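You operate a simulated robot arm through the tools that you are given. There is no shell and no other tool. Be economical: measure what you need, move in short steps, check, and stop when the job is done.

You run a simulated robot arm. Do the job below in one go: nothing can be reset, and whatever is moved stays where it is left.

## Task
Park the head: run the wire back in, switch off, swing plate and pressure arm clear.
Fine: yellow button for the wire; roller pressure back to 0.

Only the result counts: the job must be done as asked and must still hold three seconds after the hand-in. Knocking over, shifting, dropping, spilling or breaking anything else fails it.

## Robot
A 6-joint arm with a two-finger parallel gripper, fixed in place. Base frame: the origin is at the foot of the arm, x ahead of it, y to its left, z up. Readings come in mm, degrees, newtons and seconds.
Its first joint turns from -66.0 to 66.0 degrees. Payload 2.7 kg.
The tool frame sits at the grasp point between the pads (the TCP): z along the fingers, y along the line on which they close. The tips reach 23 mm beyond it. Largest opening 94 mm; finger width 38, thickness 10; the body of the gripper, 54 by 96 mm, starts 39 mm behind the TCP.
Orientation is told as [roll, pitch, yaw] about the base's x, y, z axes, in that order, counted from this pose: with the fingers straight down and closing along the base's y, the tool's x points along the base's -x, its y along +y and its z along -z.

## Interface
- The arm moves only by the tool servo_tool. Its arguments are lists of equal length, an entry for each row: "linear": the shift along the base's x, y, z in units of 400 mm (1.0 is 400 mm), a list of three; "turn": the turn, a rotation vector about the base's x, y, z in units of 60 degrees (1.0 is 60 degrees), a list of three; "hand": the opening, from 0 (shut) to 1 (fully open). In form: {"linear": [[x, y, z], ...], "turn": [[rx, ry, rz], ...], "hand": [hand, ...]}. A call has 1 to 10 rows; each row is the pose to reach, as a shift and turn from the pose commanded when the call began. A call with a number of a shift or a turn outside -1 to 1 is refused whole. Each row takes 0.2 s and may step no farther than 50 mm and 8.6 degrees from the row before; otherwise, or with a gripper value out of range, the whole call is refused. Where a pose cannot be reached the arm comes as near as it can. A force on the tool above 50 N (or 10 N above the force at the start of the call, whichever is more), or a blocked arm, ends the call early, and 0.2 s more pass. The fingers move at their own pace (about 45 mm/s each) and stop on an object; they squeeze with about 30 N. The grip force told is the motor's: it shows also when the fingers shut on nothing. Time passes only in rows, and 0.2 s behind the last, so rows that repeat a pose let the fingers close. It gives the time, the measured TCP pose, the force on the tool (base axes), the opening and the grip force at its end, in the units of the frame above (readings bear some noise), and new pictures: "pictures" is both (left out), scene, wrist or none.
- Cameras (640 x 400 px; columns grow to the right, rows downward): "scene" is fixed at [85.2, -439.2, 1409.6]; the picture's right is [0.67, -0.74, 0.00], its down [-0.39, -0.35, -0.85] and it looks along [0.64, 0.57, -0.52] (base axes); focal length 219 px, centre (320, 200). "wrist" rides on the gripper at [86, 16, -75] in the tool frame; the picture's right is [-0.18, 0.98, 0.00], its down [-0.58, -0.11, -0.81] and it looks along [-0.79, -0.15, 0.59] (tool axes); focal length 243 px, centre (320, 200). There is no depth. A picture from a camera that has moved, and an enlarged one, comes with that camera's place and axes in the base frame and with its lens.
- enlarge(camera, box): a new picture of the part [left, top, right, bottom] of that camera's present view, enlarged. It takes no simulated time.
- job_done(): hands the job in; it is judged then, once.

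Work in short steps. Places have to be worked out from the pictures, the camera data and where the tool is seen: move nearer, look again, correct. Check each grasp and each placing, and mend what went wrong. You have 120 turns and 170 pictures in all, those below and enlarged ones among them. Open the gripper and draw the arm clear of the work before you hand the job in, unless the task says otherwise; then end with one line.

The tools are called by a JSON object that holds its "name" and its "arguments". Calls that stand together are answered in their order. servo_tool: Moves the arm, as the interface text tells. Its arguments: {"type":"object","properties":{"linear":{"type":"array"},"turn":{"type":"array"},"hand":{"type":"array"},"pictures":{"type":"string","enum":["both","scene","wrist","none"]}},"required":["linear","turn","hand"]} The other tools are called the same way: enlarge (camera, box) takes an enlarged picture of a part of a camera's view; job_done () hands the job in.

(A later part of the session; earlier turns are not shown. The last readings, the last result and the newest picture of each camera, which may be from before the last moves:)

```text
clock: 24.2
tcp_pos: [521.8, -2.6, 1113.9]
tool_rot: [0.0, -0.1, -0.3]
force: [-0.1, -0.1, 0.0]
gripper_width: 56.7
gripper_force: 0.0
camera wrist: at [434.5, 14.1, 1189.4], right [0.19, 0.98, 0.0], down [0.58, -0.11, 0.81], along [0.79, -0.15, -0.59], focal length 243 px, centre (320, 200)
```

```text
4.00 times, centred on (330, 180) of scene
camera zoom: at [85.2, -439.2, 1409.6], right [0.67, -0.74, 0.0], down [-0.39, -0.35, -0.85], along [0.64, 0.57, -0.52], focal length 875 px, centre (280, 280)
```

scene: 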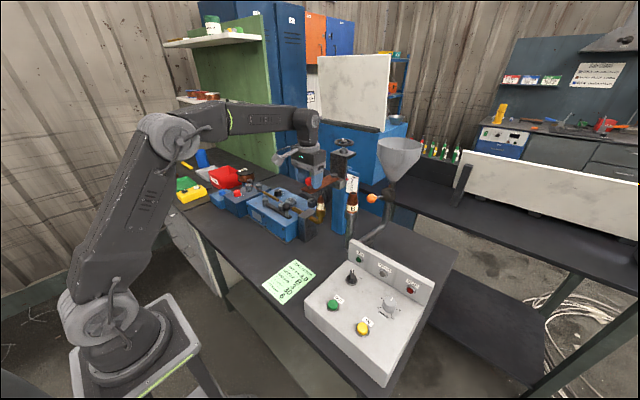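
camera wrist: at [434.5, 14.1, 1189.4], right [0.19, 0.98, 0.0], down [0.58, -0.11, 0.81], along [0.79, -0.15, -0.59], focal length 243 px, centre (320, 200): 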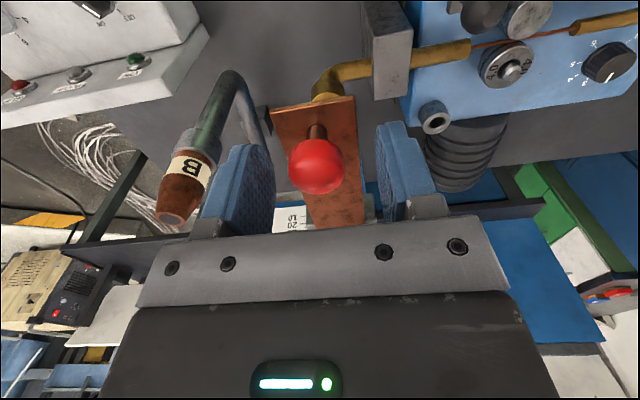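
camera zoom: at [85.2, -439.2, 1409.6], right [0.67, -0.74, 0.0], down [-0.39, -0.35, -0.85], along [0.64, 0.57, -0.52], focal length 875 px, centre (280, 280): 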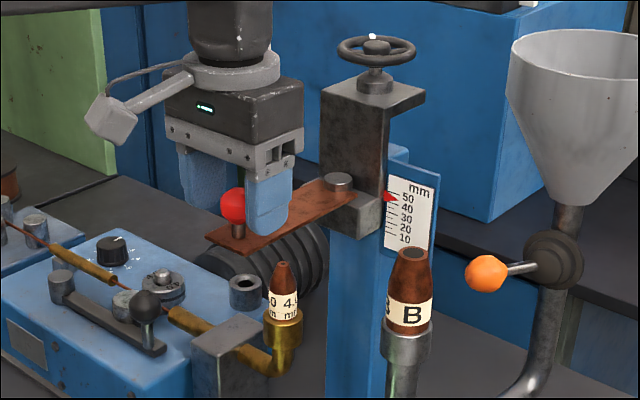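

The ball sits between the fingers. I'll close to a loose hook and swing the plate 30° towards +y along its arc as a test.

{"name": "servo_tool", "arguments": {"linear": [[0, 0, 0], [0, 0, 0], [0.0045, 0.0525, 0], [0.018, 0.1035, 0], [0.0405, 0.151, 0]], "turn": [[0, 0, 0], [0, 0, 0], [0, 0, -0.13], [0, 0, -0.26], [0, 0, -0.4]], "hand": [0.37, 0.37, 0.37, 0.37, 0.37]}}

{"name": "enlarge", "arguments": {"camera": "scene", "box": [260, 130, 400, 230]}}

```text
clock: 25.4
tcp_pos: [538.8, 58.3, 1114.9]
tool_rot: [0.0, -0.1, -24.2]
force: [0.6, 0.3, -0.1]
gripper_width: 34.9
gripper_force: 0.3
camera wrist: at [465.5, 108.5, 1189.0], right [0.57, 0.82, 0.0], down [0.48, -0.34, 0.81], along [0.66, -0.46, -0.59], focal length 243 px, centre (320, 200)
```

scene: 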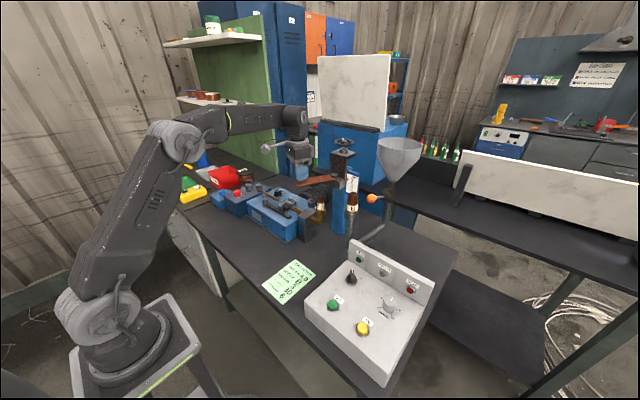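
wrist: 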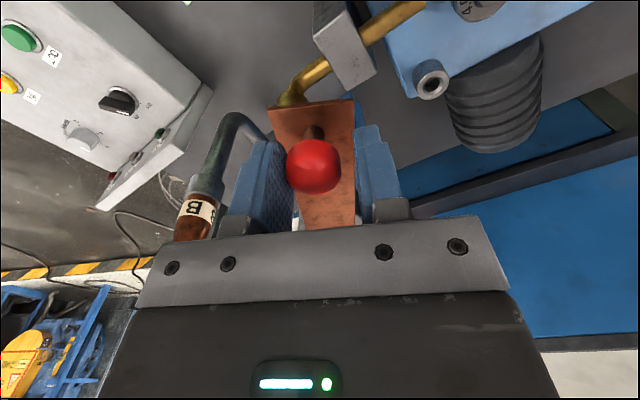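

```text
4.00 times, centred on (330, 180) of scene
camera zoom: at [85.1, -439.3, 1409.6], right [0.67, -0.74, 0.0], down [-0.39, -0.35, -0.85], along [0.64, 0.57, -0.52], focal length 875 px, centre (280, 280)
```

zoom: 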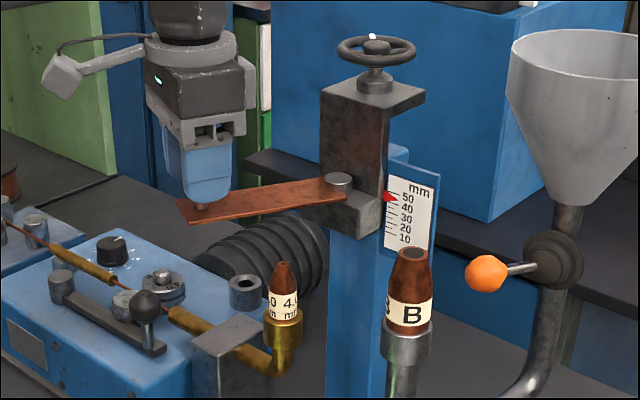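

The plate swings freely. I'll continue along the arc to about 80°.

{"name": "servo_tool", "arguments": {"linear": [[0.0305, 0.0435, 0], [0.0675, 0.081, 0], [0.1105, 0.111, 0], [0.1585, 0.133, 0], [0.2095, 0.147, 0]], "turn": [[0, 0, -0.14], [0, 0, -0.28], [0, 0, -0.42], [0, 0, -0.56], [0, 0, -0.7]], "hand": [0.37, 0.37, 0.37, 0.37, 0.37]}}

{"name": "enlarge", "arguments": {"camera": "scene", "box": [260, 130, 400, 230]}}

```text
clock: 26.6
tcp_pos: [586.8, 109.1, 1100.1]
tool_rot: [-0.1, -0.1, -66.3]
force: [0.3, 0.1, -0.9]
gripper_width: 34.9
gripper_force: 0.0
out of reach, approached as far as the arm can: row 4, 5
camera wrist: at [566.5, 194.3, 1174.8], right [0.97, 0.23, 0.0], down [0.13, -0.57, 0.81], along [0.18, -0.79, -0.59], focal length 243 px, centre (320, 200)
```

scene: 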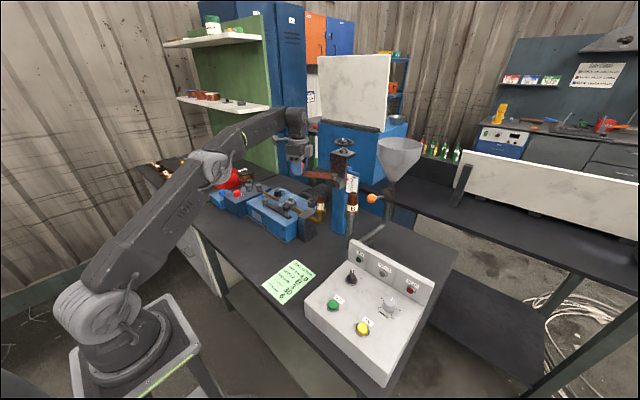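
wrist: 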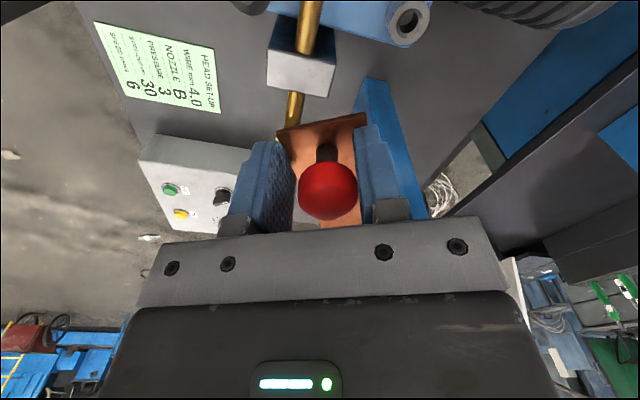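

```text
4.00 times, centred on (330, 180) of scene
camera zoom: at [85.2, -439.2, 1409.6], right [0.67, -0.74, 0.0], down [-0.39, -0.35, -0.85], along [0.64, 0.57, -0.52], focal length 875 px, centre (280, 280)
```

zoom: 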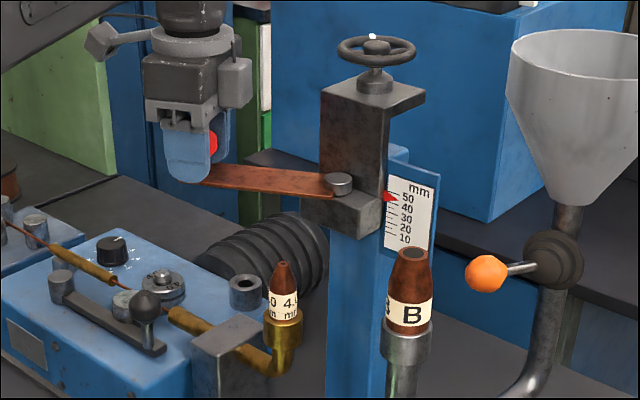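

The arm reached its limit with the plate swung about 63°. Tilting the fingers outward should extend the reach, so I'll tilt 24°, raise a little and see.

{"name": "servo_tool", "arguments": {"linear": [[-0.06, -0.01, 0.03], [-0.06, -0.01, 0.035], [-0.06, -0.01, 0.035]], "turn": [[0, -0.13, 0], [0, -0.26, 0], [0, -0.4, 0]], "hand": [0.37, 0.37, 0.37], "pictures": "wrist"}}

{"name": "enlarge", "arguments": {"camera": "scene", "box": [260, 130, 400, 230]}}

```text
clock: 27.4
tcp_pos: [561.3, 102.9, 1114.9]
tool_rot: [22.1, -9.6, -68.1]
force: [0.0, 0.2, -1.0]
gripper_width: 34.8
gripper_force: 0.1
camera wrist: at [512.5, 189.0, 1174.8], right [0.89, 0.23, 0.4], down [-0.21, -0.57, 0.79], along [0.41, -0.79, -0.46], focal length 243 px, centre (320, 200)
```

wrist: 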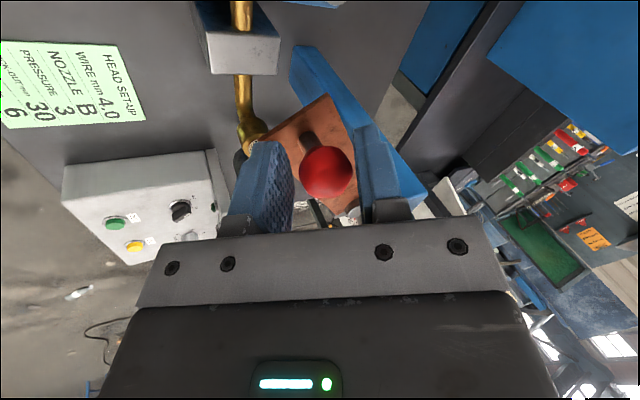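

```text
4.00 times, centred on (330, 180) of scene
camera zoom: at [85.1, -439.2, 1409.6], right [0.67, -0.74, 0.0], down [-0.39, -0.35, -0.85], along [0.64, 0.57, -0.52], focal length 875 px, centre (280, 280)
```

zoom: 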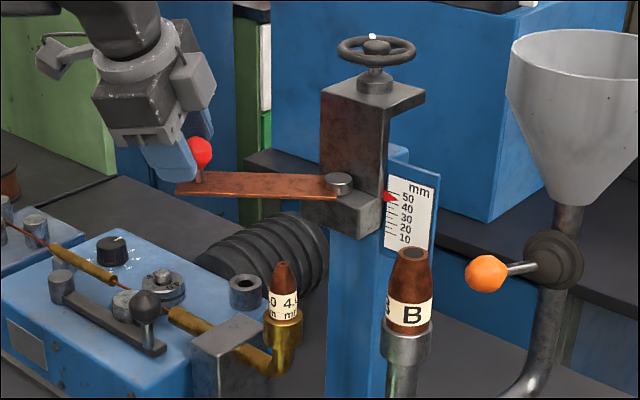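

The tilt gave more reach, though the plate came back slightly. Now I'll push on along the arc with the tilted tool.

{"name": "servo_tool", "arguments": {"linear": [[0.05, 0.0125, 0.005], [0.0975, 0.0275, 0.01], [0.1475, 0.0375, 0.01], [0.19, 0.0375, 0.01]], "turn": [[0, -0.05, 0], [0, -0.1, 0], [0, -0.1, 0], [0, -0.1, 0]], "hand": [0.37, 0.37, 0.37, 0.37], "pictures": "wrist"}}

{"name": "enlarge", "arguments": {"camera": "scene", "box": [260, 130, 400, 230]}}

```text
clock: 28.4
tcp_pos: [637.7, 116.8, 1119.3]
tool_rot: [27.8, -11.7, -69.0]
force: [0.3, 0.2, -0.7]
gripper_width: 34.9
gripper_force: 0.1
camera wrist: at [583.9, 203.0, 1173.3], right [0.84, 0.23, 0.49], down [-0.29, -0.57, 0.77], along [0.45, -0.79, -0.42], focal length 243 px, centre (320, 200)
```

wrist: 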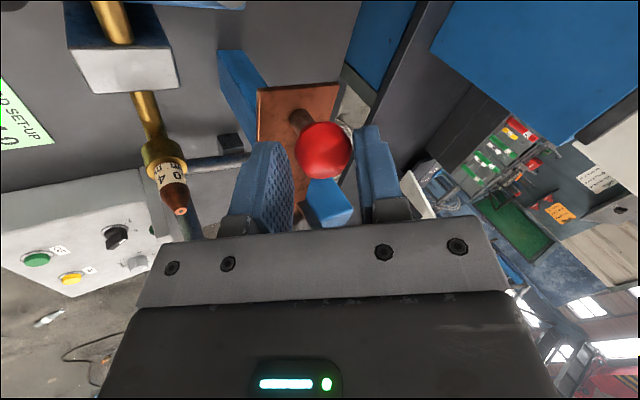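

```text
4.00 times, centred on (330, 180) of scene
camera zoom: at [85.1, -439.2, 1409.6], right [0.67, -0.74, 0.0], down [-0.39, -0.35, -0.85], along [0.64, 0.57, -0.52], focal length 875 px, centre (280, 280)
```

zoom: 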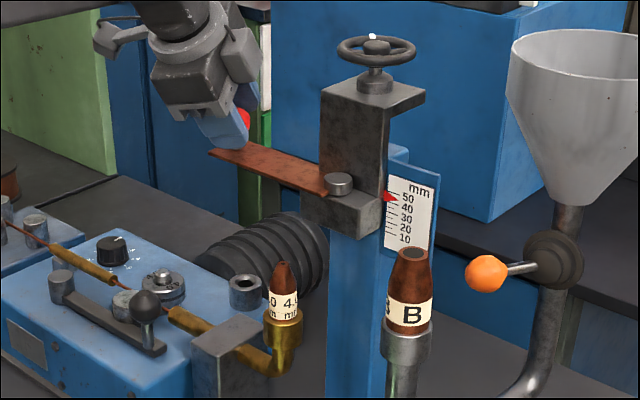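

The plate is now at about 85°, well clear of the nozzle. I'll open and withdraw along the tool axis, then straighten the tool.

{"name": "servo_tool", "arguments": {"linear": [[0, 0, 0], [0, 0, 0], [-0.05, 0, 0.087], [-0.1, 0, 0.174], [-0.19, 0, 0.2], [-0.27, 0, 0.23], [-0.34, 0, 0.23], [-0.4, 0, 0.23]], "turn": [[0, 0, 0], [0, 0, 0], [0, 0, 0], [0, 0, 0], [0, 0.12, 0], [0, 0.24, 0], [0, 0.36, 0], [0, 0.5, 0]], "hand": [0.65, 0.65, 0.65, 0.65, 0.65, 0.65, 0.65, 0.65]}}

{"name": "enlarge", "arguments": {"camera": "scene", "box": [220, 150, 360, 250]}}

```text
clock: 30.2
tcp_pos: [476.2, 118.7, 1209.3]
tool_rot: [-0.1, -0.2, -66.2]
force: [-0.8, 0.0, -0.5]
gripper_width: 61.0
gripper_force: 0.0
camera wrist: at [456.1, 205.1, 1285.4], right [0.97, 0.23, 0.0], down [0.14, -0.57, 0.81], along [0.18, -0.79, -0.59], focal length 243 px, centre (320, 200)
```

scene: 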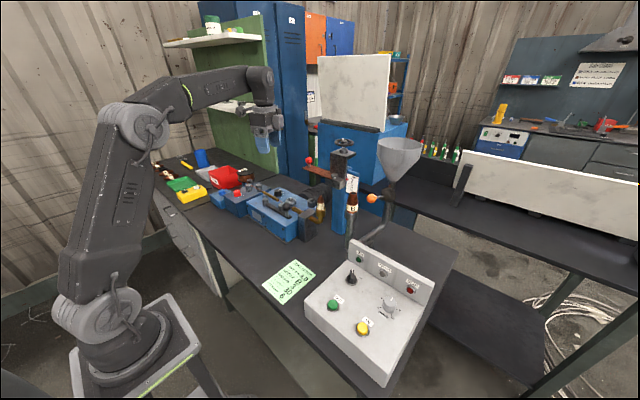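
wrist: 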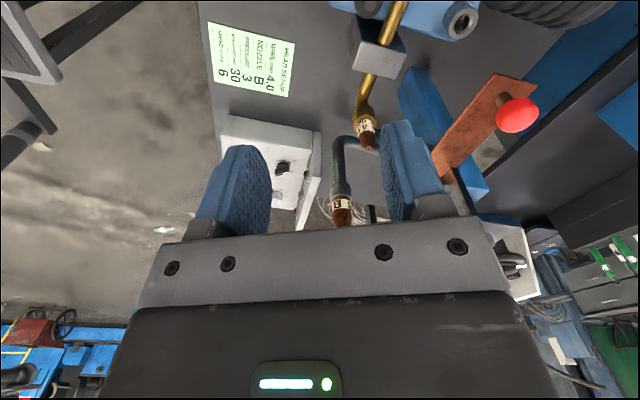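

```text
4.00 times, centred on (290, 200) of scene
camera zoom: at [85.1, -439.2, 1409.6], right [0.67, -0.74, 0.0], down [-0.39, -0.35, -0.85], along [0.64, 0.57, -0.52], focal length 875 px, centre (440, 200)
```

zoom: 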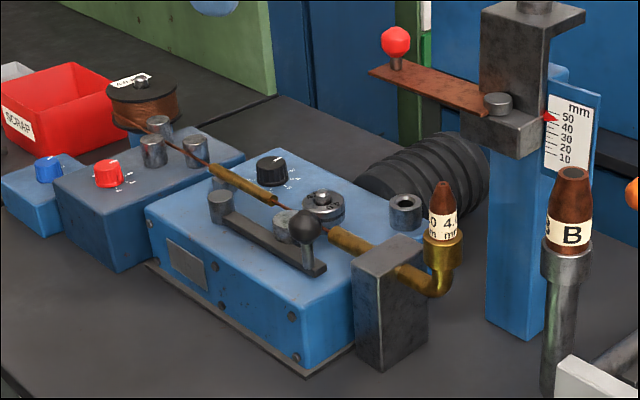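

The plate stays put. Now I'll go over the feeder with yaw 0 to look at the pressure knob and arm.

{"name": "servo_tool", "arguments": {"linear": [[0, 0.03, 0], [0, 0.07, 0], [0, 0.11, 0], [0, 0.15, 0], [0, 0.2, 0], [0, 0.25, -0.05], [-0.01, 0.28, -0.12], [-0.01, 0.3, -0.2], [-0.01, 0.3, -0.26]], "turn": [[0, 0, 0.13], [0, 0, 0.27], [0, 0, 0.41], [0, 0, 0.55], [0, 0, 0.69], [0, 0, 0.83], [0, 0, 0.96], [0, 0, 1.0], [0, 0, 1.0]], "hand": [0.65, 0.65, 0.65, 0.65, 0.65, 0.65, 0.65, 0.65, 0.65]}}

{"name": "enlarge", "arguments": {"camera": "wrist", "box": [200, 0, 440, 180]}}

```text
clock: 32.2
tcp_pos: [475.7, 240.0, 1106.4]
tool_rot: [0.1, -0.1, -6.1]
force: [-0.1, 0.9, 0.3]
gripper_width: 61.6
gripper_force: 0.1
camera wrist: at [390.3, 265.3, 1181.2], right [0.29, 0.96, 0.0], down [0.57, -0.17, 0.81], along [0.77, -0.23, -0.59], focal length 243 px, centre (320, 200)
```

scene: 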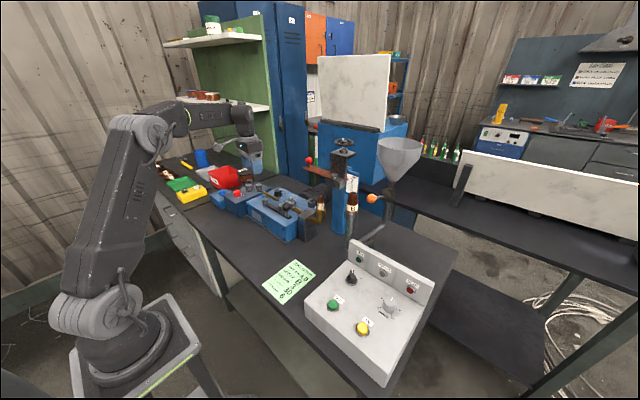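
wrist: 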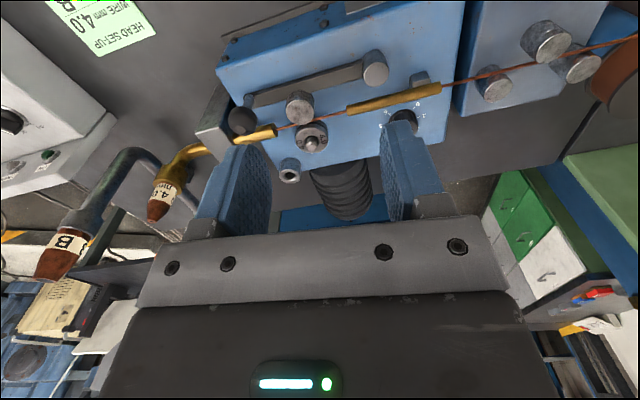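

```text
2.22 times, centred on (320, 90) of wrist
camera zoom: at [390.3, 265.3, 1181.2], right [0.29, 0.96, 0.0], down [0.57, -0.17, 0.81], along [0.77, -0.23, -0.59], focal length 539 px, centre (320, 444)
```

zoom: 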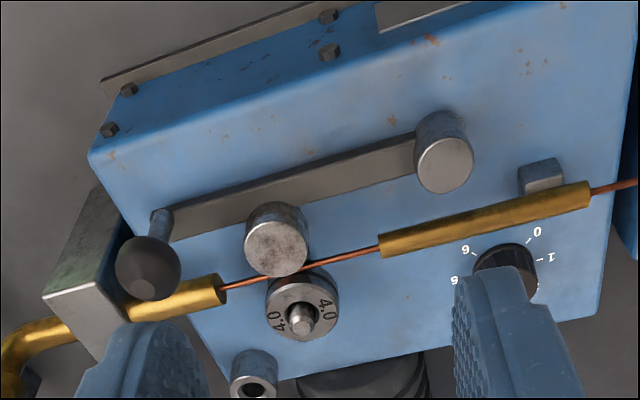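

The black knob (0–6) sets the roller pressure; it sits at about (618, 316, 905), beyond tool-down reach, so I'll need a tilt. I'll yaw to face it radially first and get a better look.

{"name": "servo_tool", "arguments": {"linear": [[0, 0, -0.02], [0, 0, -0.04], [0.01, 0.01, -0.06], [0.01, 0.01, -0.08], [0.01, 0.01, -0.1]], "turn": [[0, 0, 0.12], [0, 0, 0.24], [0, 0, 0.36], [0, 0, 0.48], [0, 0, 0.55]], "hand": [0.65, 0.65, 0.65, 0.65, 0.65], "pictures": "none"}}

{"name": "servo_tool", "arguments": {"linear": [[0.01, 0, 0], [0.02, 0.01, 0], [0.03, 0.01, 0]], "turn": [[0.05, -0.1, 0], [0.1, -0.2, 0], [0.151, -0.297, 0]], "hand": [0.65, 0.65, 0.65]}}

{"name": "enlarge", "arguments": {"camera": "wrist", "box": [200, 0, 440, 180]}}

```text
clock: 33.4
tcp_pos: [478.3, 242.8, 1066.7]
tool_rot: [0.0, -0.2, 27.0]
force: [-0.8, 0.4, -0.2]
gripper_width: 61.1
gripper_force: 0.0
```

```text
clock: 34.2
tcp_pos: [488.7, 246.4, 1066.7]
tool_rot: [0.0, -20.2, 26.7]
force: [0.1, 0.6, 0.5]
gripper_width: 60.9
gripper_force: 0.1
camera wrist: at [386.5, 213.1, 1107.4], right [-0.29, 0.96, 0.06], down [0.29, 0.02, 0.96], along [0.91, 0.3, -0.28], focal length 243 px, centre (320, 200)
```

scene: 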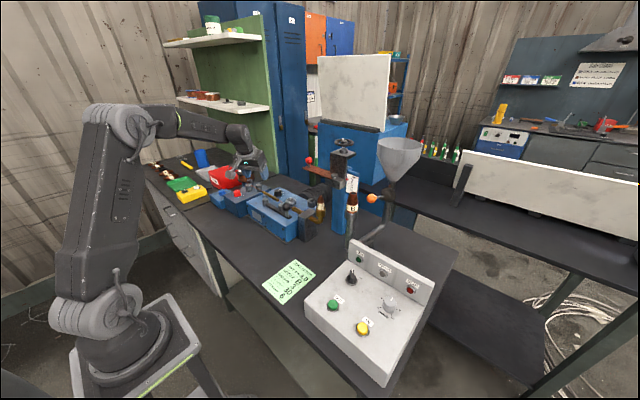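
wrist: 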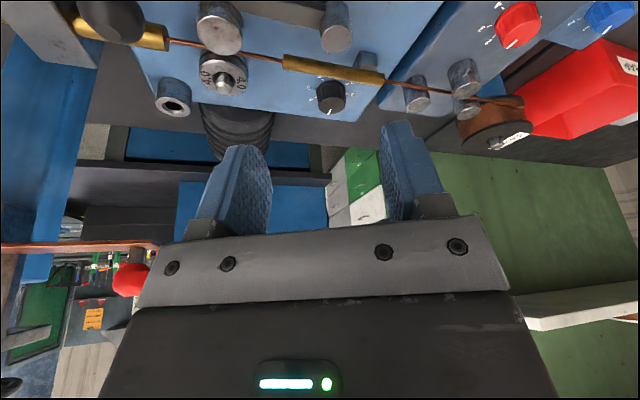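

```text
2.22 times, centred on (320, 90) of wrist
camera zoom: at [386.5, 213.1, 1107.4], right [-0.29, 0.96, 0.06], down [0.29, 0.02, 0.96], along [0.91, 0.3, -0.28], focal length 539 px, centre (320, 444)
```

zoom: 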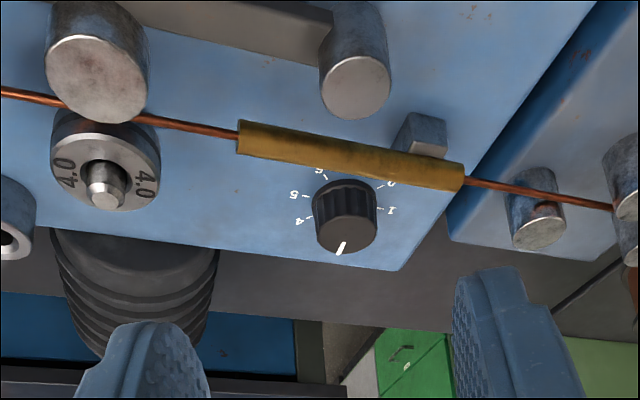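

The pointer is at 3 and the knob centre is about (628, 317), top z≈905. I'll hover the tilted gripper above it and see whether it's reachable.

{"name": "servo_tool", "arguments": {"linear": [[0.08, 0.04, -0.05], [0.16, 0.08, -0.1], [0.24, 0.12, -0.16], [0.31, 0.155, -0.22], [0.333, 0.17, -0.28]], "turn": [[0, 0, 0], [0, 0, 0], [0, 0, 0], [0, 0, 0], [0, 0, 0]], "hand": [0.6, 0.6, 0.6, 0.6, 0.6]}}

{"name": "enlarge", "arguments": {"camera": "scene", "box": [220, 150, 360, 250]}}

```text
clock: 35.4
tcp_pos: [622.3, 314.6, 952.9]
tool_rot: [-0.1, -19.9, 26.7]
force: [-0.3, 0.3, 0.4]
gripper_width: 56.2
gripper_force: 0.0
camera wrist: at [519.6, 281.5, 994.4], right [-0.29, 0.96, 0.06], down [0.29, 0.02, 0.96], along [0.91, 0.29, -0.28], focal length 243 px, centre (320, 200)
```

scene: 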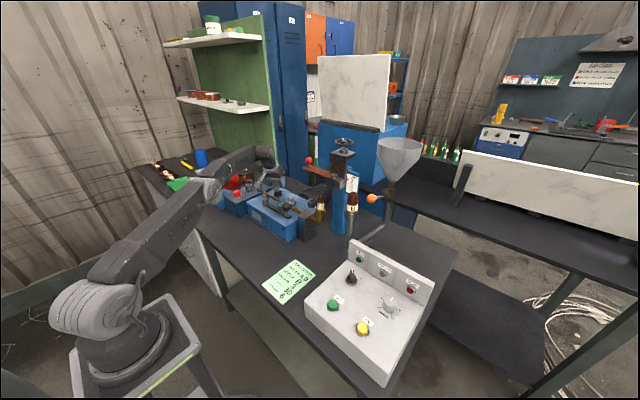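
wrist: 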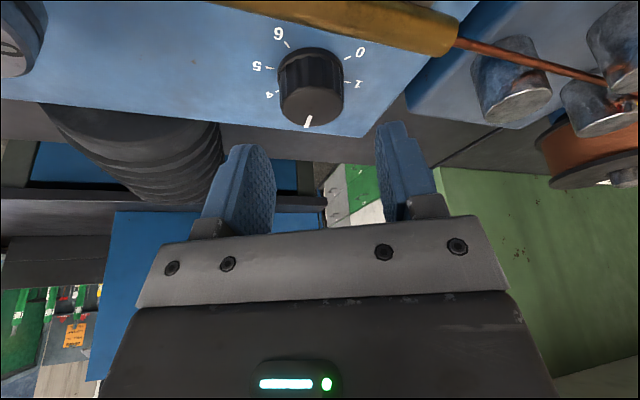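

```text
4.00 times, centred on (290, 200) of scene
camera zoom: at [85.1, -439.3, 1409.6], right [0.67, -0.74, 0.0], down [-0.39, -0.35, -0.85], along [0.64, 0.57, -0.52], focal length 875 px, centre (440, 200)
```

zoom: 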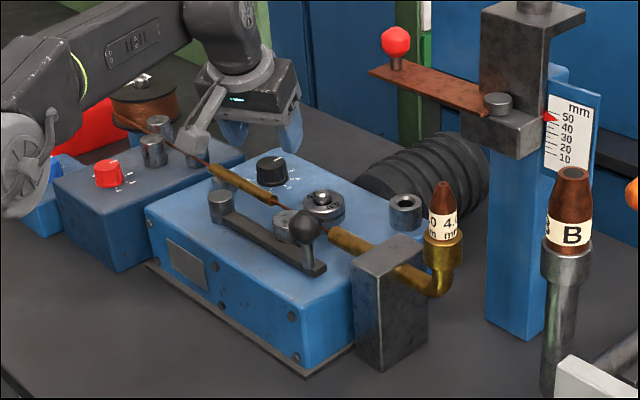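

The pose is reachable, and the knob is triangulated at (628, 313), top 907. I'll swing the tool -30° about the vertical while above it, so that I can then turn it counter-clockwise.

{"name": "servo_tool", "arguments": {"linear": [[0, 0, 0], [0, 0, 0], [0.002, -0.003, 0], [0.0025, -0.0035, -0.03], [0.0025, -0.0035, -0.06]], "turn": [[0, 0, -0.13], [0, 0, -0.26], [0, 0, -0.38], [0, 0, -0.5], [0, 0, -0.5]], "hand": [0.6, 0.6, 0.6, 0.6, 0.6]}}

{"name": "enlarge", "arguments": {"camera": "scene", "box": [220, 150, 360, 250]}}

```text
clock: 36.6
tcp_pos: [621.1, 312.1, 931.0]
tool_rot: [0.1, -20.1, -3.3]
force: [-0.4, -0.1, 0.0]
gripper_width: 56.5
gripper_force: 0.1
out of reach, approached as far as the arm can: row 3, 4
camera wrist: at [515.2, 333.6, 971.0], right [0.23, 0.97, 0.06], down [0.26, -0.12, 0.96], along [0.94, -0.2, -0.28], focal length 243 px, centre (320, 200)
```

scene: 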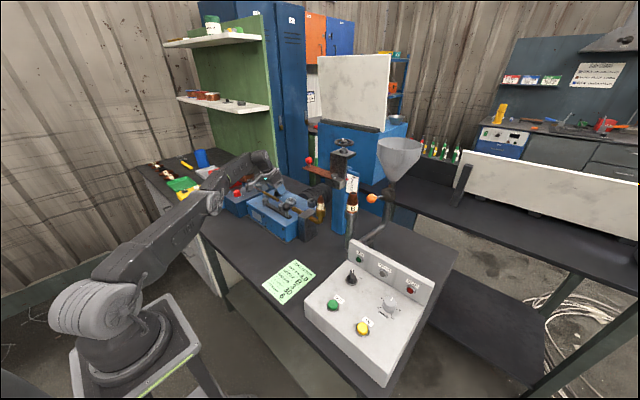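
wrist: 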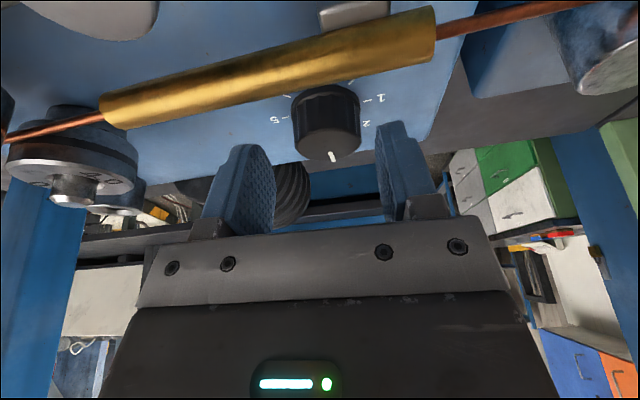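

```text
4.00 times, centred on (290, 200) of scene
camera zoom: at [85.2, -439.2, 1409.6], right [0.67, -0.74, 0.0], down [-0.39, -0.35, -0.85], along [0.64, 0.57, -0.52], focal length 875 px, centre (440, 200)
```

zoom: 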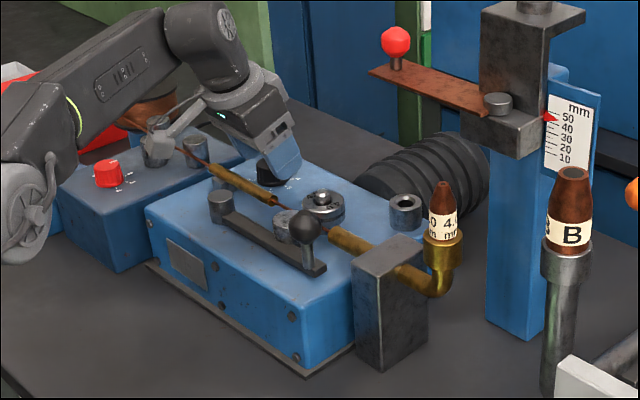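

The knob lies about 4 mm to the right of the finger midline. I'll correct by +4 mm in y and go down to TCP z≈912.

{"name": "servo_tool", "arguments": {"linear": [[0.005, 0.01, 0], [0.005, 0.01, -0.025], [0.005, 0.01, -0.048]], "turn": [[0, 0, 0], [0, 0, 0], [0, 0, 0]], "hand": [0.6, 0.6, 0.6]}}

{"name": "enlarge", "arguments": {"camera": "scene", "box": [230, 165, 314, 225]}}

```text
clock: 37.4
tcp_pos: [619.5, 313.3, 913.2]
tool_rot: [0.1, -20.2, -3.2]
force: [-5.3, -1.1, 6.5]
gripper_width: 56.9
gripper_force: 0.6
out of reach, approached as far as the arm can: row 1, 2, 3
camera wrist: at [513.0, 335.3, 953.7], right [0.23, 0.97, 0.06], down [0.26, -0.12, 0.96], along [0.94, -0.2, -0.28], focal length 243 px, centre (320, 200)
```

scene: 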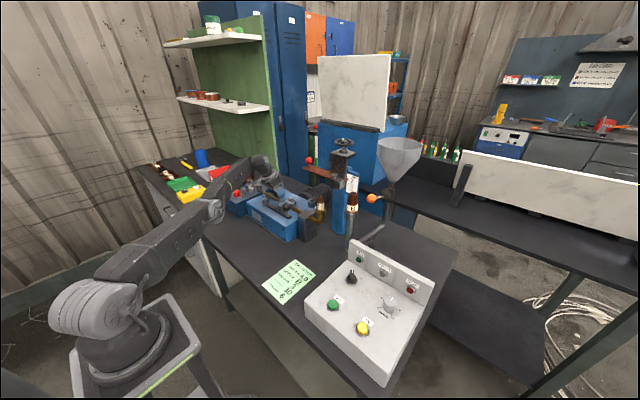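
wrist: 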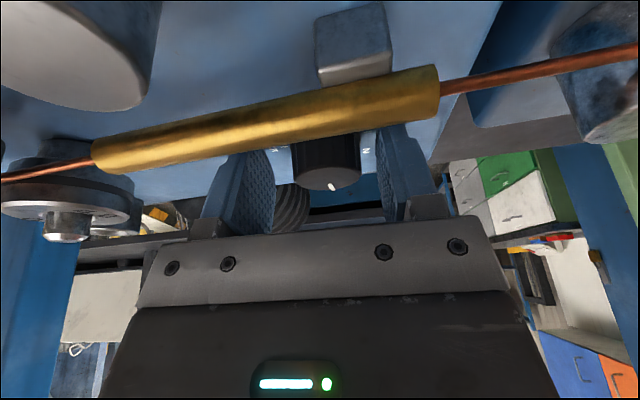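

```text
6.67 times, centred on (272, 195) of scene
camera zoom: at [84.9, -439.3, 1409.6], right [0.67, -0.74, 0.0], down [-0.39, -0.35, -0.85], along [0.64, 0.57, -0.52], focal length 1459 px, centre (640, 233)
```

zoom: 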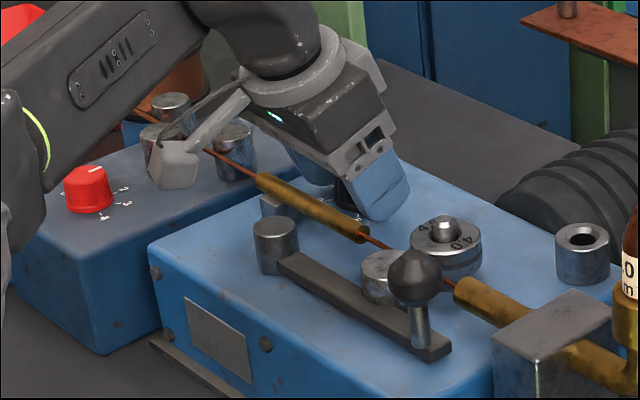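

A light contact of 6 N suggests the inner finger corner touched the housing top. I'll rise 5 mm, shift 3 mm and close on the knob.

{"name": "servo_tool", "arguments": {"linear": [[0, 0, 0.012], [0.004, 0.008, 0.012], [0.004, 0.008, 0.012], [0.004, 0.008, 0.012], [0.004, 0.008, 0.012]], "turn": [[0, 0, 0], [0, 0, 0], [0, 0, 0], [0, 0, 0], [0, 0, 0]], "hand": [0.6, 0.6, 0, 0, 0]}}

{"name": "enlarge", "arguments": {"camera": "wrist", "box": [200, 60, 440, 240]}}

```text
clock: 38.6
tcp_pos: [620.1, 315.2, 917.1]
tool_rot: [0.2, -20.0, -3.1]
force: [0.9, 1.5, -1.0]
gripper_width: 36.5
gripper_force: 45.1
camera wrist: at [513.5, 338.1, 957.1], right [0.23, 0.97, 0.06], down [0.26, -0.12, 0.96], along [0.94, -0.2, -0.28], focal length 243 px, centre (320, 200)
```

scene: 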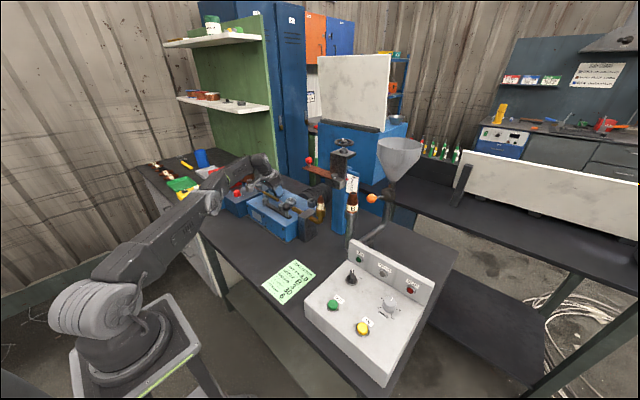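
wrist: 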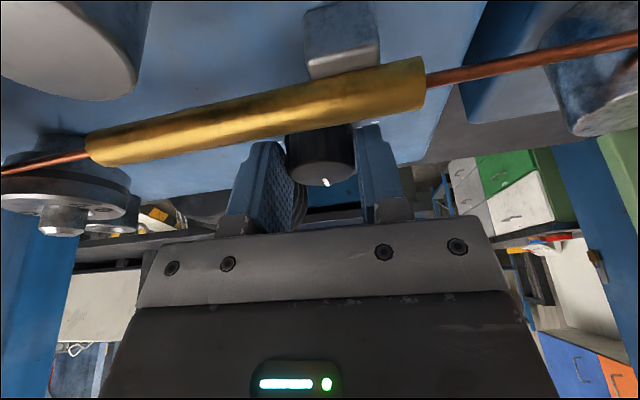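

```text
2.22 times, centred on (320, 150) of wrist
camera zoom: at [513.5, 338.1, 957.1], right [0.23, 0.97, 0.06], down [0.26, -0.12, 0.96], along [0.94, -0.2, -0.28], focal length 539 px, centre (320, 311)
```

zoom: 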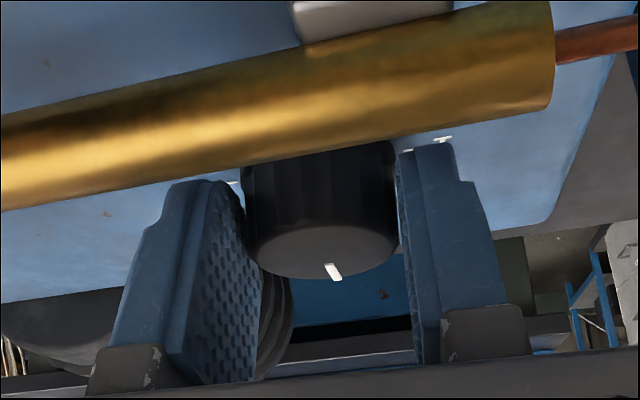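

The knob is gripped (36.5 mm). I'll turn 60° counter-clockwise about its vertical axis.

{"name": "servo_tool", "arguments": {"linear": [[0, -0.002, 0], [0, -0.004, 0], [0.001, -0.006, 0], [0.002, -0.0075, 0], [0.003, -0.009, 0], [0.004, -0.0105, 0], [0.0055, -0.012, 0], [0.007, -0.013, 0]], "turn": [[0, 0, 0.125], [0, 0, 0.25], [0, 0, 0.375], [0, 0, 0.5], [0, 0, 0.625], [0, 0, 0.75], [0, 0, 0.875], [0, 0, 1.0]], "hand": [0, 0, 0, 0, 0, 0, 0, 0]}}

{"name": "enlarge", "arguments": {"camera": "wrist", "box": [200, 60, 440, 240]}}

```text
clock: 40.4
tcp_pos: [622.9, 308.1, 915.4]
tool_rot: [-0.7, -21.0, 56.9]
force: [45.0, 5.8, -9.4]
gripper_width: 36.4
gripper_force: 45.4
out of reach, approached as far as the arm can: row 8
camera wrist: at [549.4, 227.5, 955.3], right [-0.73, 0.68, 0.06], down [0.22, 0.16, 0.96], along [0.65, 0.71, -0.27], focal length 243 px, centre (320, 200)
```

scene: 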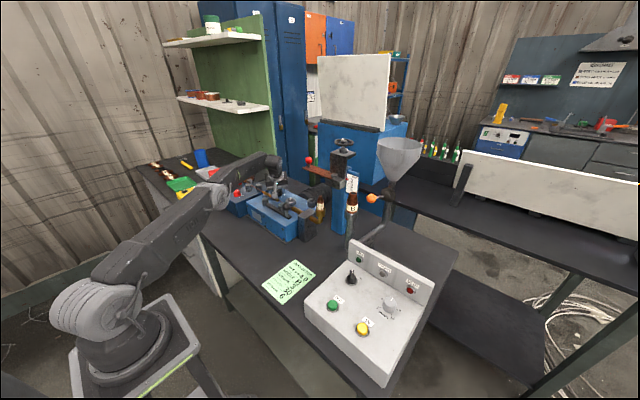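
wrist: 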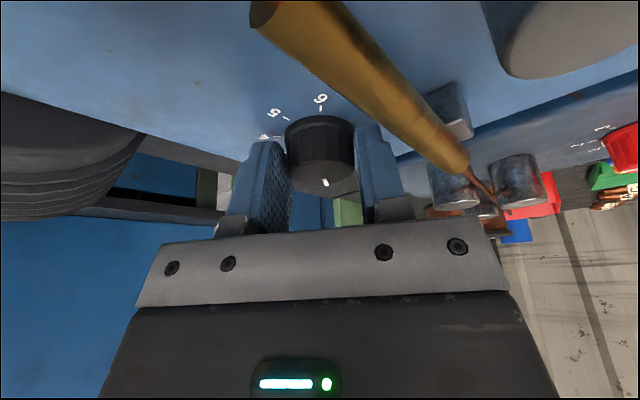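

```text
2.22 times, centred on (320, 150) of wrist
camera zoom: at [549.4, 227.5, 955.3], right [-0.73, 0.68, 0.06], down [0.22, 0.16, 0.96], along [0.65, 0.71, -0.27], focal length 539 px, centre (320, 311)
```

zoom: 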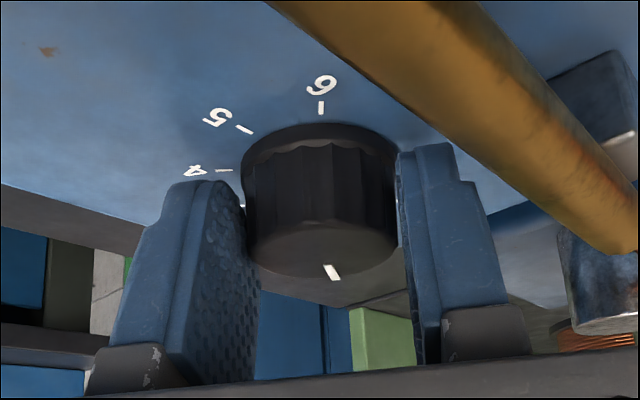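

The knob turned 60° with the gripper; from the ticks it is now near 1.7, with about 75° left to 0. I'll open and turn the gripper back for a second grip.

{"name": "servo_tool", "arguments": {"linear": [[0, 0, 0], [0, 0, 0.002], [0, 0.002, 0.004], [0, 0.005, 0.004], [-0.001, 0.008, 0.004], [-0.002, 0.011, 0.004], [-0.004, 0.014, 0.004], [-0.006, 0.017, 0.004], [-0.007, 0.018, 0.004], [-0.007, 0.018, 0.004]], "turn": [[0, 0, 0], [0, 0, 0], [0, 0, -0.13], [0, 0, -0.26], [0, 0, -0.39], [0, 0, -0.52], [0, 0, -0.65], [0, 0, -0.78], [0, 0, -0.9], [0, 0, -0.95]], "hand": [0.6, 0.6, 0.6, 0.6, 0.6, 0.6, 0.6, 0.6, 0.6, 0.6], "pictures": "wrist"}}

```text
clock: 42.6
tcp_pos: [614.6, 314.2, 916.7]
tool_rot: [0.0, -20.1, -0.4]
force: [0.2, 0.1, 0.0]
gripper_width: 56.4
gripper_force: 0.0
camera wrist: at [508.4, 332.2, 957.6], right [0.18, 0.98, 0.06], down [0.27, -0.11, 0.96], along [0.95, -0.15, -0.28], focal length 243 px, centre (320, 200)
```

wrist: 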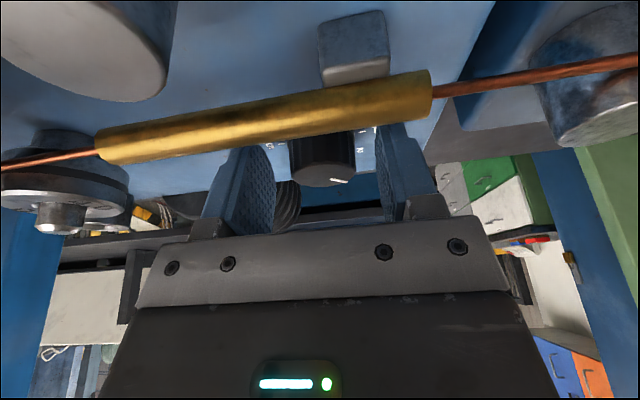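

The pointer stayed where I left it. I'll move 5 mm forward, grip again and turn about 50°.

{"name": "servo_tool", "arguments": {"linear": [[0.013, 0, 0], [0.013, 0, 0], [0.013, 0, 0], [0.013, -0.003, 0], [0.014, -0.0055, 0], [0.015, -0.008, 0], [0.016, -0.0105, 0], [0.018, -0.013, 0], [0.02, -0.015, 0]], "turn": [[0, 0, 0], [0, 0, 0], [0, 0, 0], [0, 0, 0.14], [0, 0, 0.28], [0, 0, 0.42], [0, 0, 0.56], [0, 0, 0.7], [0, 0, 0.83]], "hand": [0, 0, 0, 0, 0, 0, 0, 0, 0]}}

{"name": "enlarge", "arguments": {"camera": "wrist", "box": [200, 60, 440, 240]}}

```text
clock: 44.6
tcp_pos: [624.1, 308.3, 916.3]
tool_rot: [0.1, -20.0, 49.8]
force: [-12.6, 3.6, -0.5]
gripper_width: 36.3
gripper_force: 45.0
camera wrist: at [541.4, 238.5, 957.8], right [-0.64, 0.77, 0.07], down [0.26, 0.14, 0.96], along [0.72, 0.63, -0.29], focal length 243 px, centre (320, 200)
```

scene: 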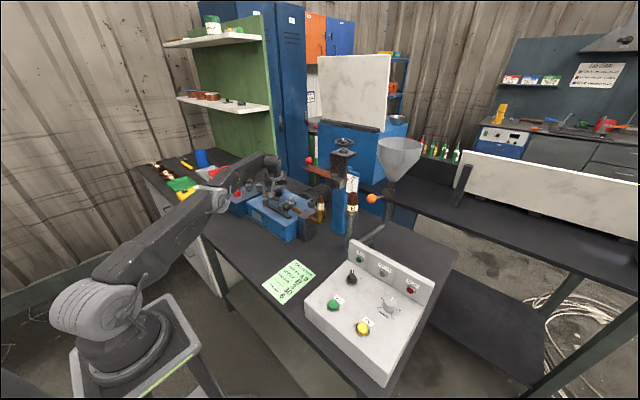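
wrist: 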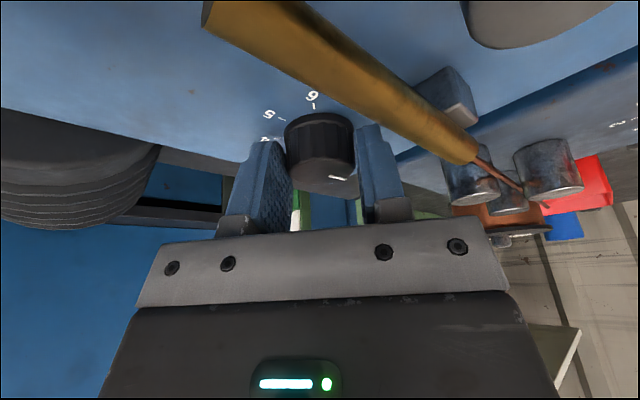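

```text
2.22 times, centred on (320, 150) of wrist
camera zoom: at [541.4, 238.5, 957.8], right [-0.64, 0.77, 0.07], down [0.26, 0.14, 0.96], along [0.72, 0.63, -0.29], focal length 539 px, centre (320, 311)
```

zoom: 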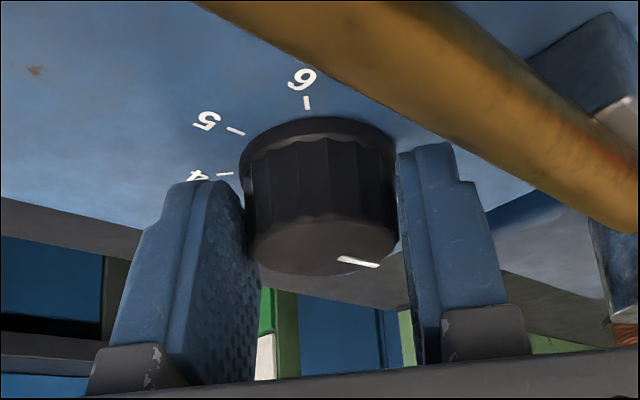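

About 25–35° are left. I'll open, turn back and take a third grip.

{"name": "servo_tool", "arguments": {"linear": [[0, 0, 0], [0, 0, 0], [-0.001, 0.003, 0], [-0.002, 0.005, 0], [-0.004, 0.008, 0], [-0.005, 0.011, 0], [-0.006, 0.013, 0]], "turn": [[0, 0, 0], [0, 0, 0], [0, 0, -0.14], [0, 0, -0.28], [0, 0, -0.42], [0, 0, -0.56], [0, 0, -0.7]], "hand": [0.6, 0.6, 0.6, 0.6, 0.6, 0.6, 0.6], "pictures": "none"}}

{"name": "enlarge", "arguments": {"camera": "wrist", "box": [200, 60, 440, 240]}}

```text
clock: 46.2
tcp_pos: [621.6, 314.4, 916.8]
tool_rot: [0.1, -20.1, 7.5]
force: [-0.3, 0.0, -0.2]
gripper_width: 56.3
gripper_force: 0.0
```

```text
2.22 times, centred on (320, 150) of wrist
camera zoom: at [512.9, 316.9, 958.1], right [0.04, 1.0, 0.06], down [0.28, -0.07, 0.96], along [0.96, -0.02, -0.28], focal length 539 px, centre (320, 311)
```

zoom: 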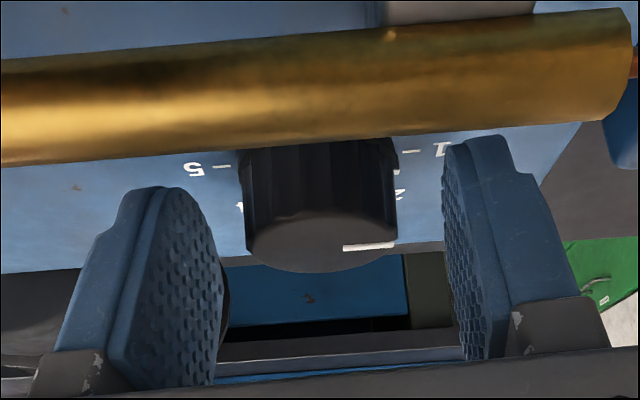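

The pointer is now a bit below 1. I'll grip and turn another 38°, watching the force for the end stop.

{"name": "servo_tool", "arguments": {"linear": [[0, 0, 0], [0, 0, 0], [0, 0, 0], [0.001, -0.003, 0], [0.002, -0.006, 0], [0.003, -0.008, 0], [0.005, -0.01, 0], [0.006, -0.012, 0]], "turn": [[0, 0, 0], [0, 0, 0], [0, 0, 0], [0, 0, 0.13], [0, 0, 0.26], [0, 0, 0.39], [0, 0, 0.52], [0, 0, 0.63]], "hand": [0, 0, 0, 0, 0, 0, 0, 0], "pictures": "none"}}

{"name": "enlarge", "arguments": {"camera": "wrist", "box": [200, 60, 440, 240]}}

```text
clock: 48.0
tcp_pos: [623.6, 310.5, 916.9]
tool_rot: [0.1, -20.1, 45.7]
force: [-2.5, 8.9, 1.5]
gripper_width: 35.9
gripper_force: 45.8
```

```text
2.22 times, centred on (320, 150) of wrist
camera zoom: at [536.8, 245.7, 958.0], right [-0.58, 0.81, 0.06], down [0.27, 0.12, 0.96], along [0.77, 0.57, -0.28], focal length 539 px, centre (320, 311)
```

zoom: 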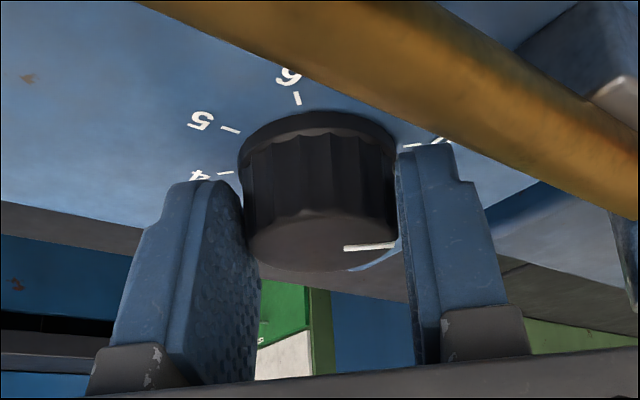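

I'll zoom in closely on the tick and label beside the knob.

{"name": "enlarge", "arguments": {"camera": "wrist", "box": [325, 95, 389, 135]}}

```text
10.00 times, centred on (357, 115) of wrist
camera zoom: at [536.8, 245.7, 958.0], right [-0.58, 0.81, 0.06], down [0.27, 0.12, 0.96], along [0.77, 0.57, -0.28], focal length 2426 px, centre (-50, 1050)
```

zoom: 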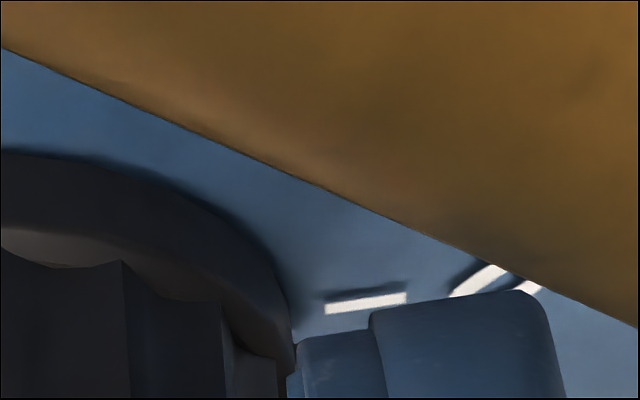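

The curved label is 0, and its tick is nearly parallel to the pointer, with roughly 10° to go. I'll turn 9° more.

{"name": "servo_tool", "arguments": {"linear": [[0.001, -0.001, 0], [0.002, -0.003, 0], [0.002, -0.003, 0]], "turn": [[0, 0, 0.08], [0, 0, 0.15], [0, 0, 0.15]], "hand": [0, 0, 0], "pictures": "none"}}

{"name": "enlarge", "arguments": {"camera": "wrist", "box": [256, 90, 400, 190]}}

```text
clock: 48.8
tcp_pos: [623.4, 308.2, 917.3]
tool_rot: [-0.1, -20.3, 54.5]
force: [17.3, 23.0, -9.0]
gripper_width: 35.9
gripper_force: 45.0
```

```text
4.00 times, centred on (328, 140) of wrist
camera zoom: at [547.9, 231.8, 957.5], right [-0.7, 0.71, 0.06], down [0.24, 0.15, 0.96], along [0.67, 0.69, -0.28], focal length 970 px, centre (288, 440)
```

zoom: 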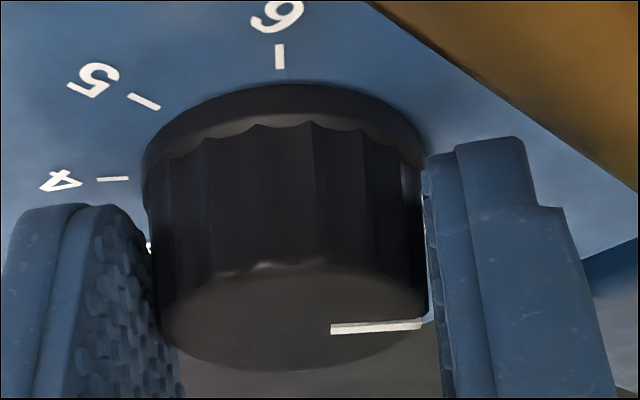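

The pointer is now parallel to the 4–0 axis, so it is at 0. I'll release and withdraw along the tool axis, then check from above.

{"name": "servo_tool", "arguments": {"linear": [[0, 0, 0], [0, 0, 0], [-0.015, -0.021, 0.07], [-0.03, -0.0415, 0.141], [-0.08, -0.08, 0.2], [-0.14, -0.1, 0.24], [-0.2, -0.12, 0.29], [-0.26, -0.13, 0.34]], "turn": [[0, 0, 0], [0, 0, 0], [0, 0, 0], [0, 0, 0], [0, 0, -0.1], [0, 0, -0.2], [0, 0, -0.32], [0, 0, -0.45]], "hand": [0.6, 0.6, 0.6, 0.6, 0.6, 0.6, 0.6, 0.6]}}

{"name": "enlarge", "arguments": {"camera": "wrist", "box": [240, 0, 480, 150]}}

{"name": "enlarge", "arguments": {"camera": "scene", "box": [230, 165, 314, 225]}}

```text
clock: 50.6
tcp_pos: [519.0, 256.4, 1052.4]
tool_rot: [0.0, -20.1, 27.3]
force: [-0.7, 0.3, 0.2]
gripper_width: 56.3
gripper_force: 0.0
camera wrist: at [416.8, 222.6, 1094.1], right [-0.3, 0.95, 0.06], down [0.29, 0.03, 0.96], along [0.91, 0.3, -0.28], focal length 243 px, centre (320, 200)
```

scene: 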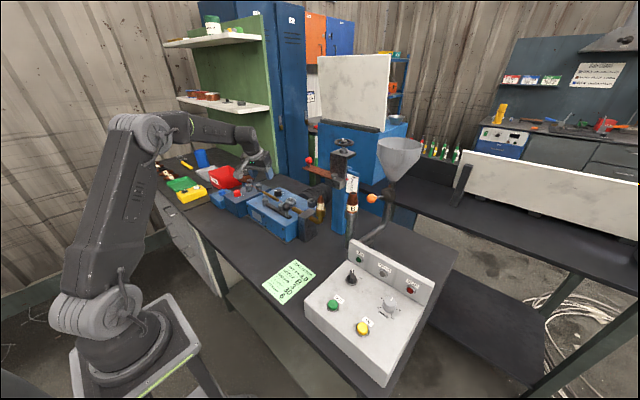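
wrist: 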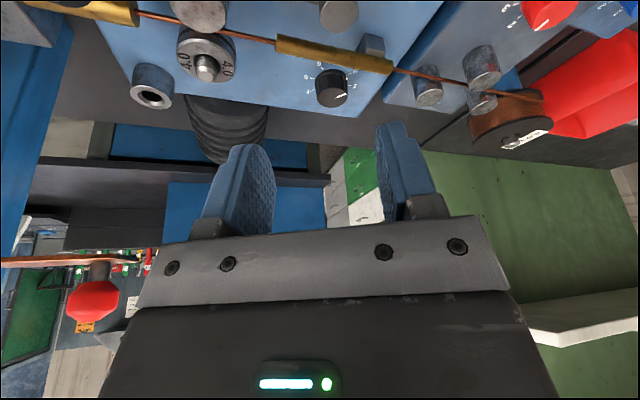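

```text
2.67 times, centred on (360, 75) of wrist
camera zoom: at [416.8, 222.6, 1094.1], right [-0.3, 0.95, 0.06], down [0.29, 0.03, 0.96], along [0.91, 0.3, -0.28], focal length 647 px, centre (213, 533)
```

zoom: 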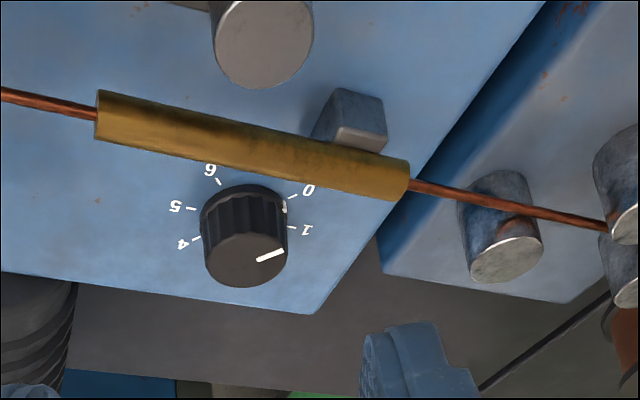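

```text
6.67 times, centred on (272, 195) of scene
camera zoom: at [85.1, -439.3, 1409.6], right [0.67, -0.74, 0.0], down [-0.39, -0.35, -0.85], along [0.64, 0.57, -0.52], focal length 1459 px, centre (640, 233)
```

zoom: 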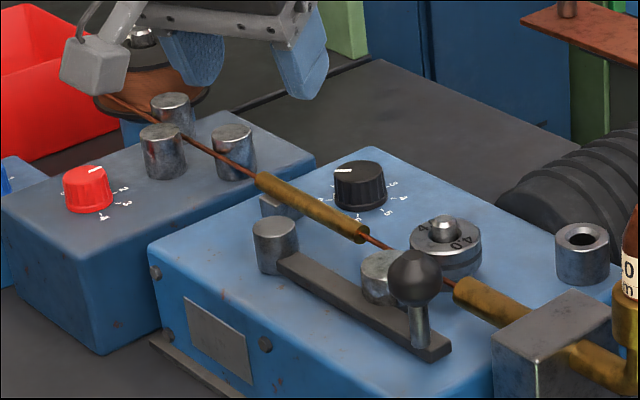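

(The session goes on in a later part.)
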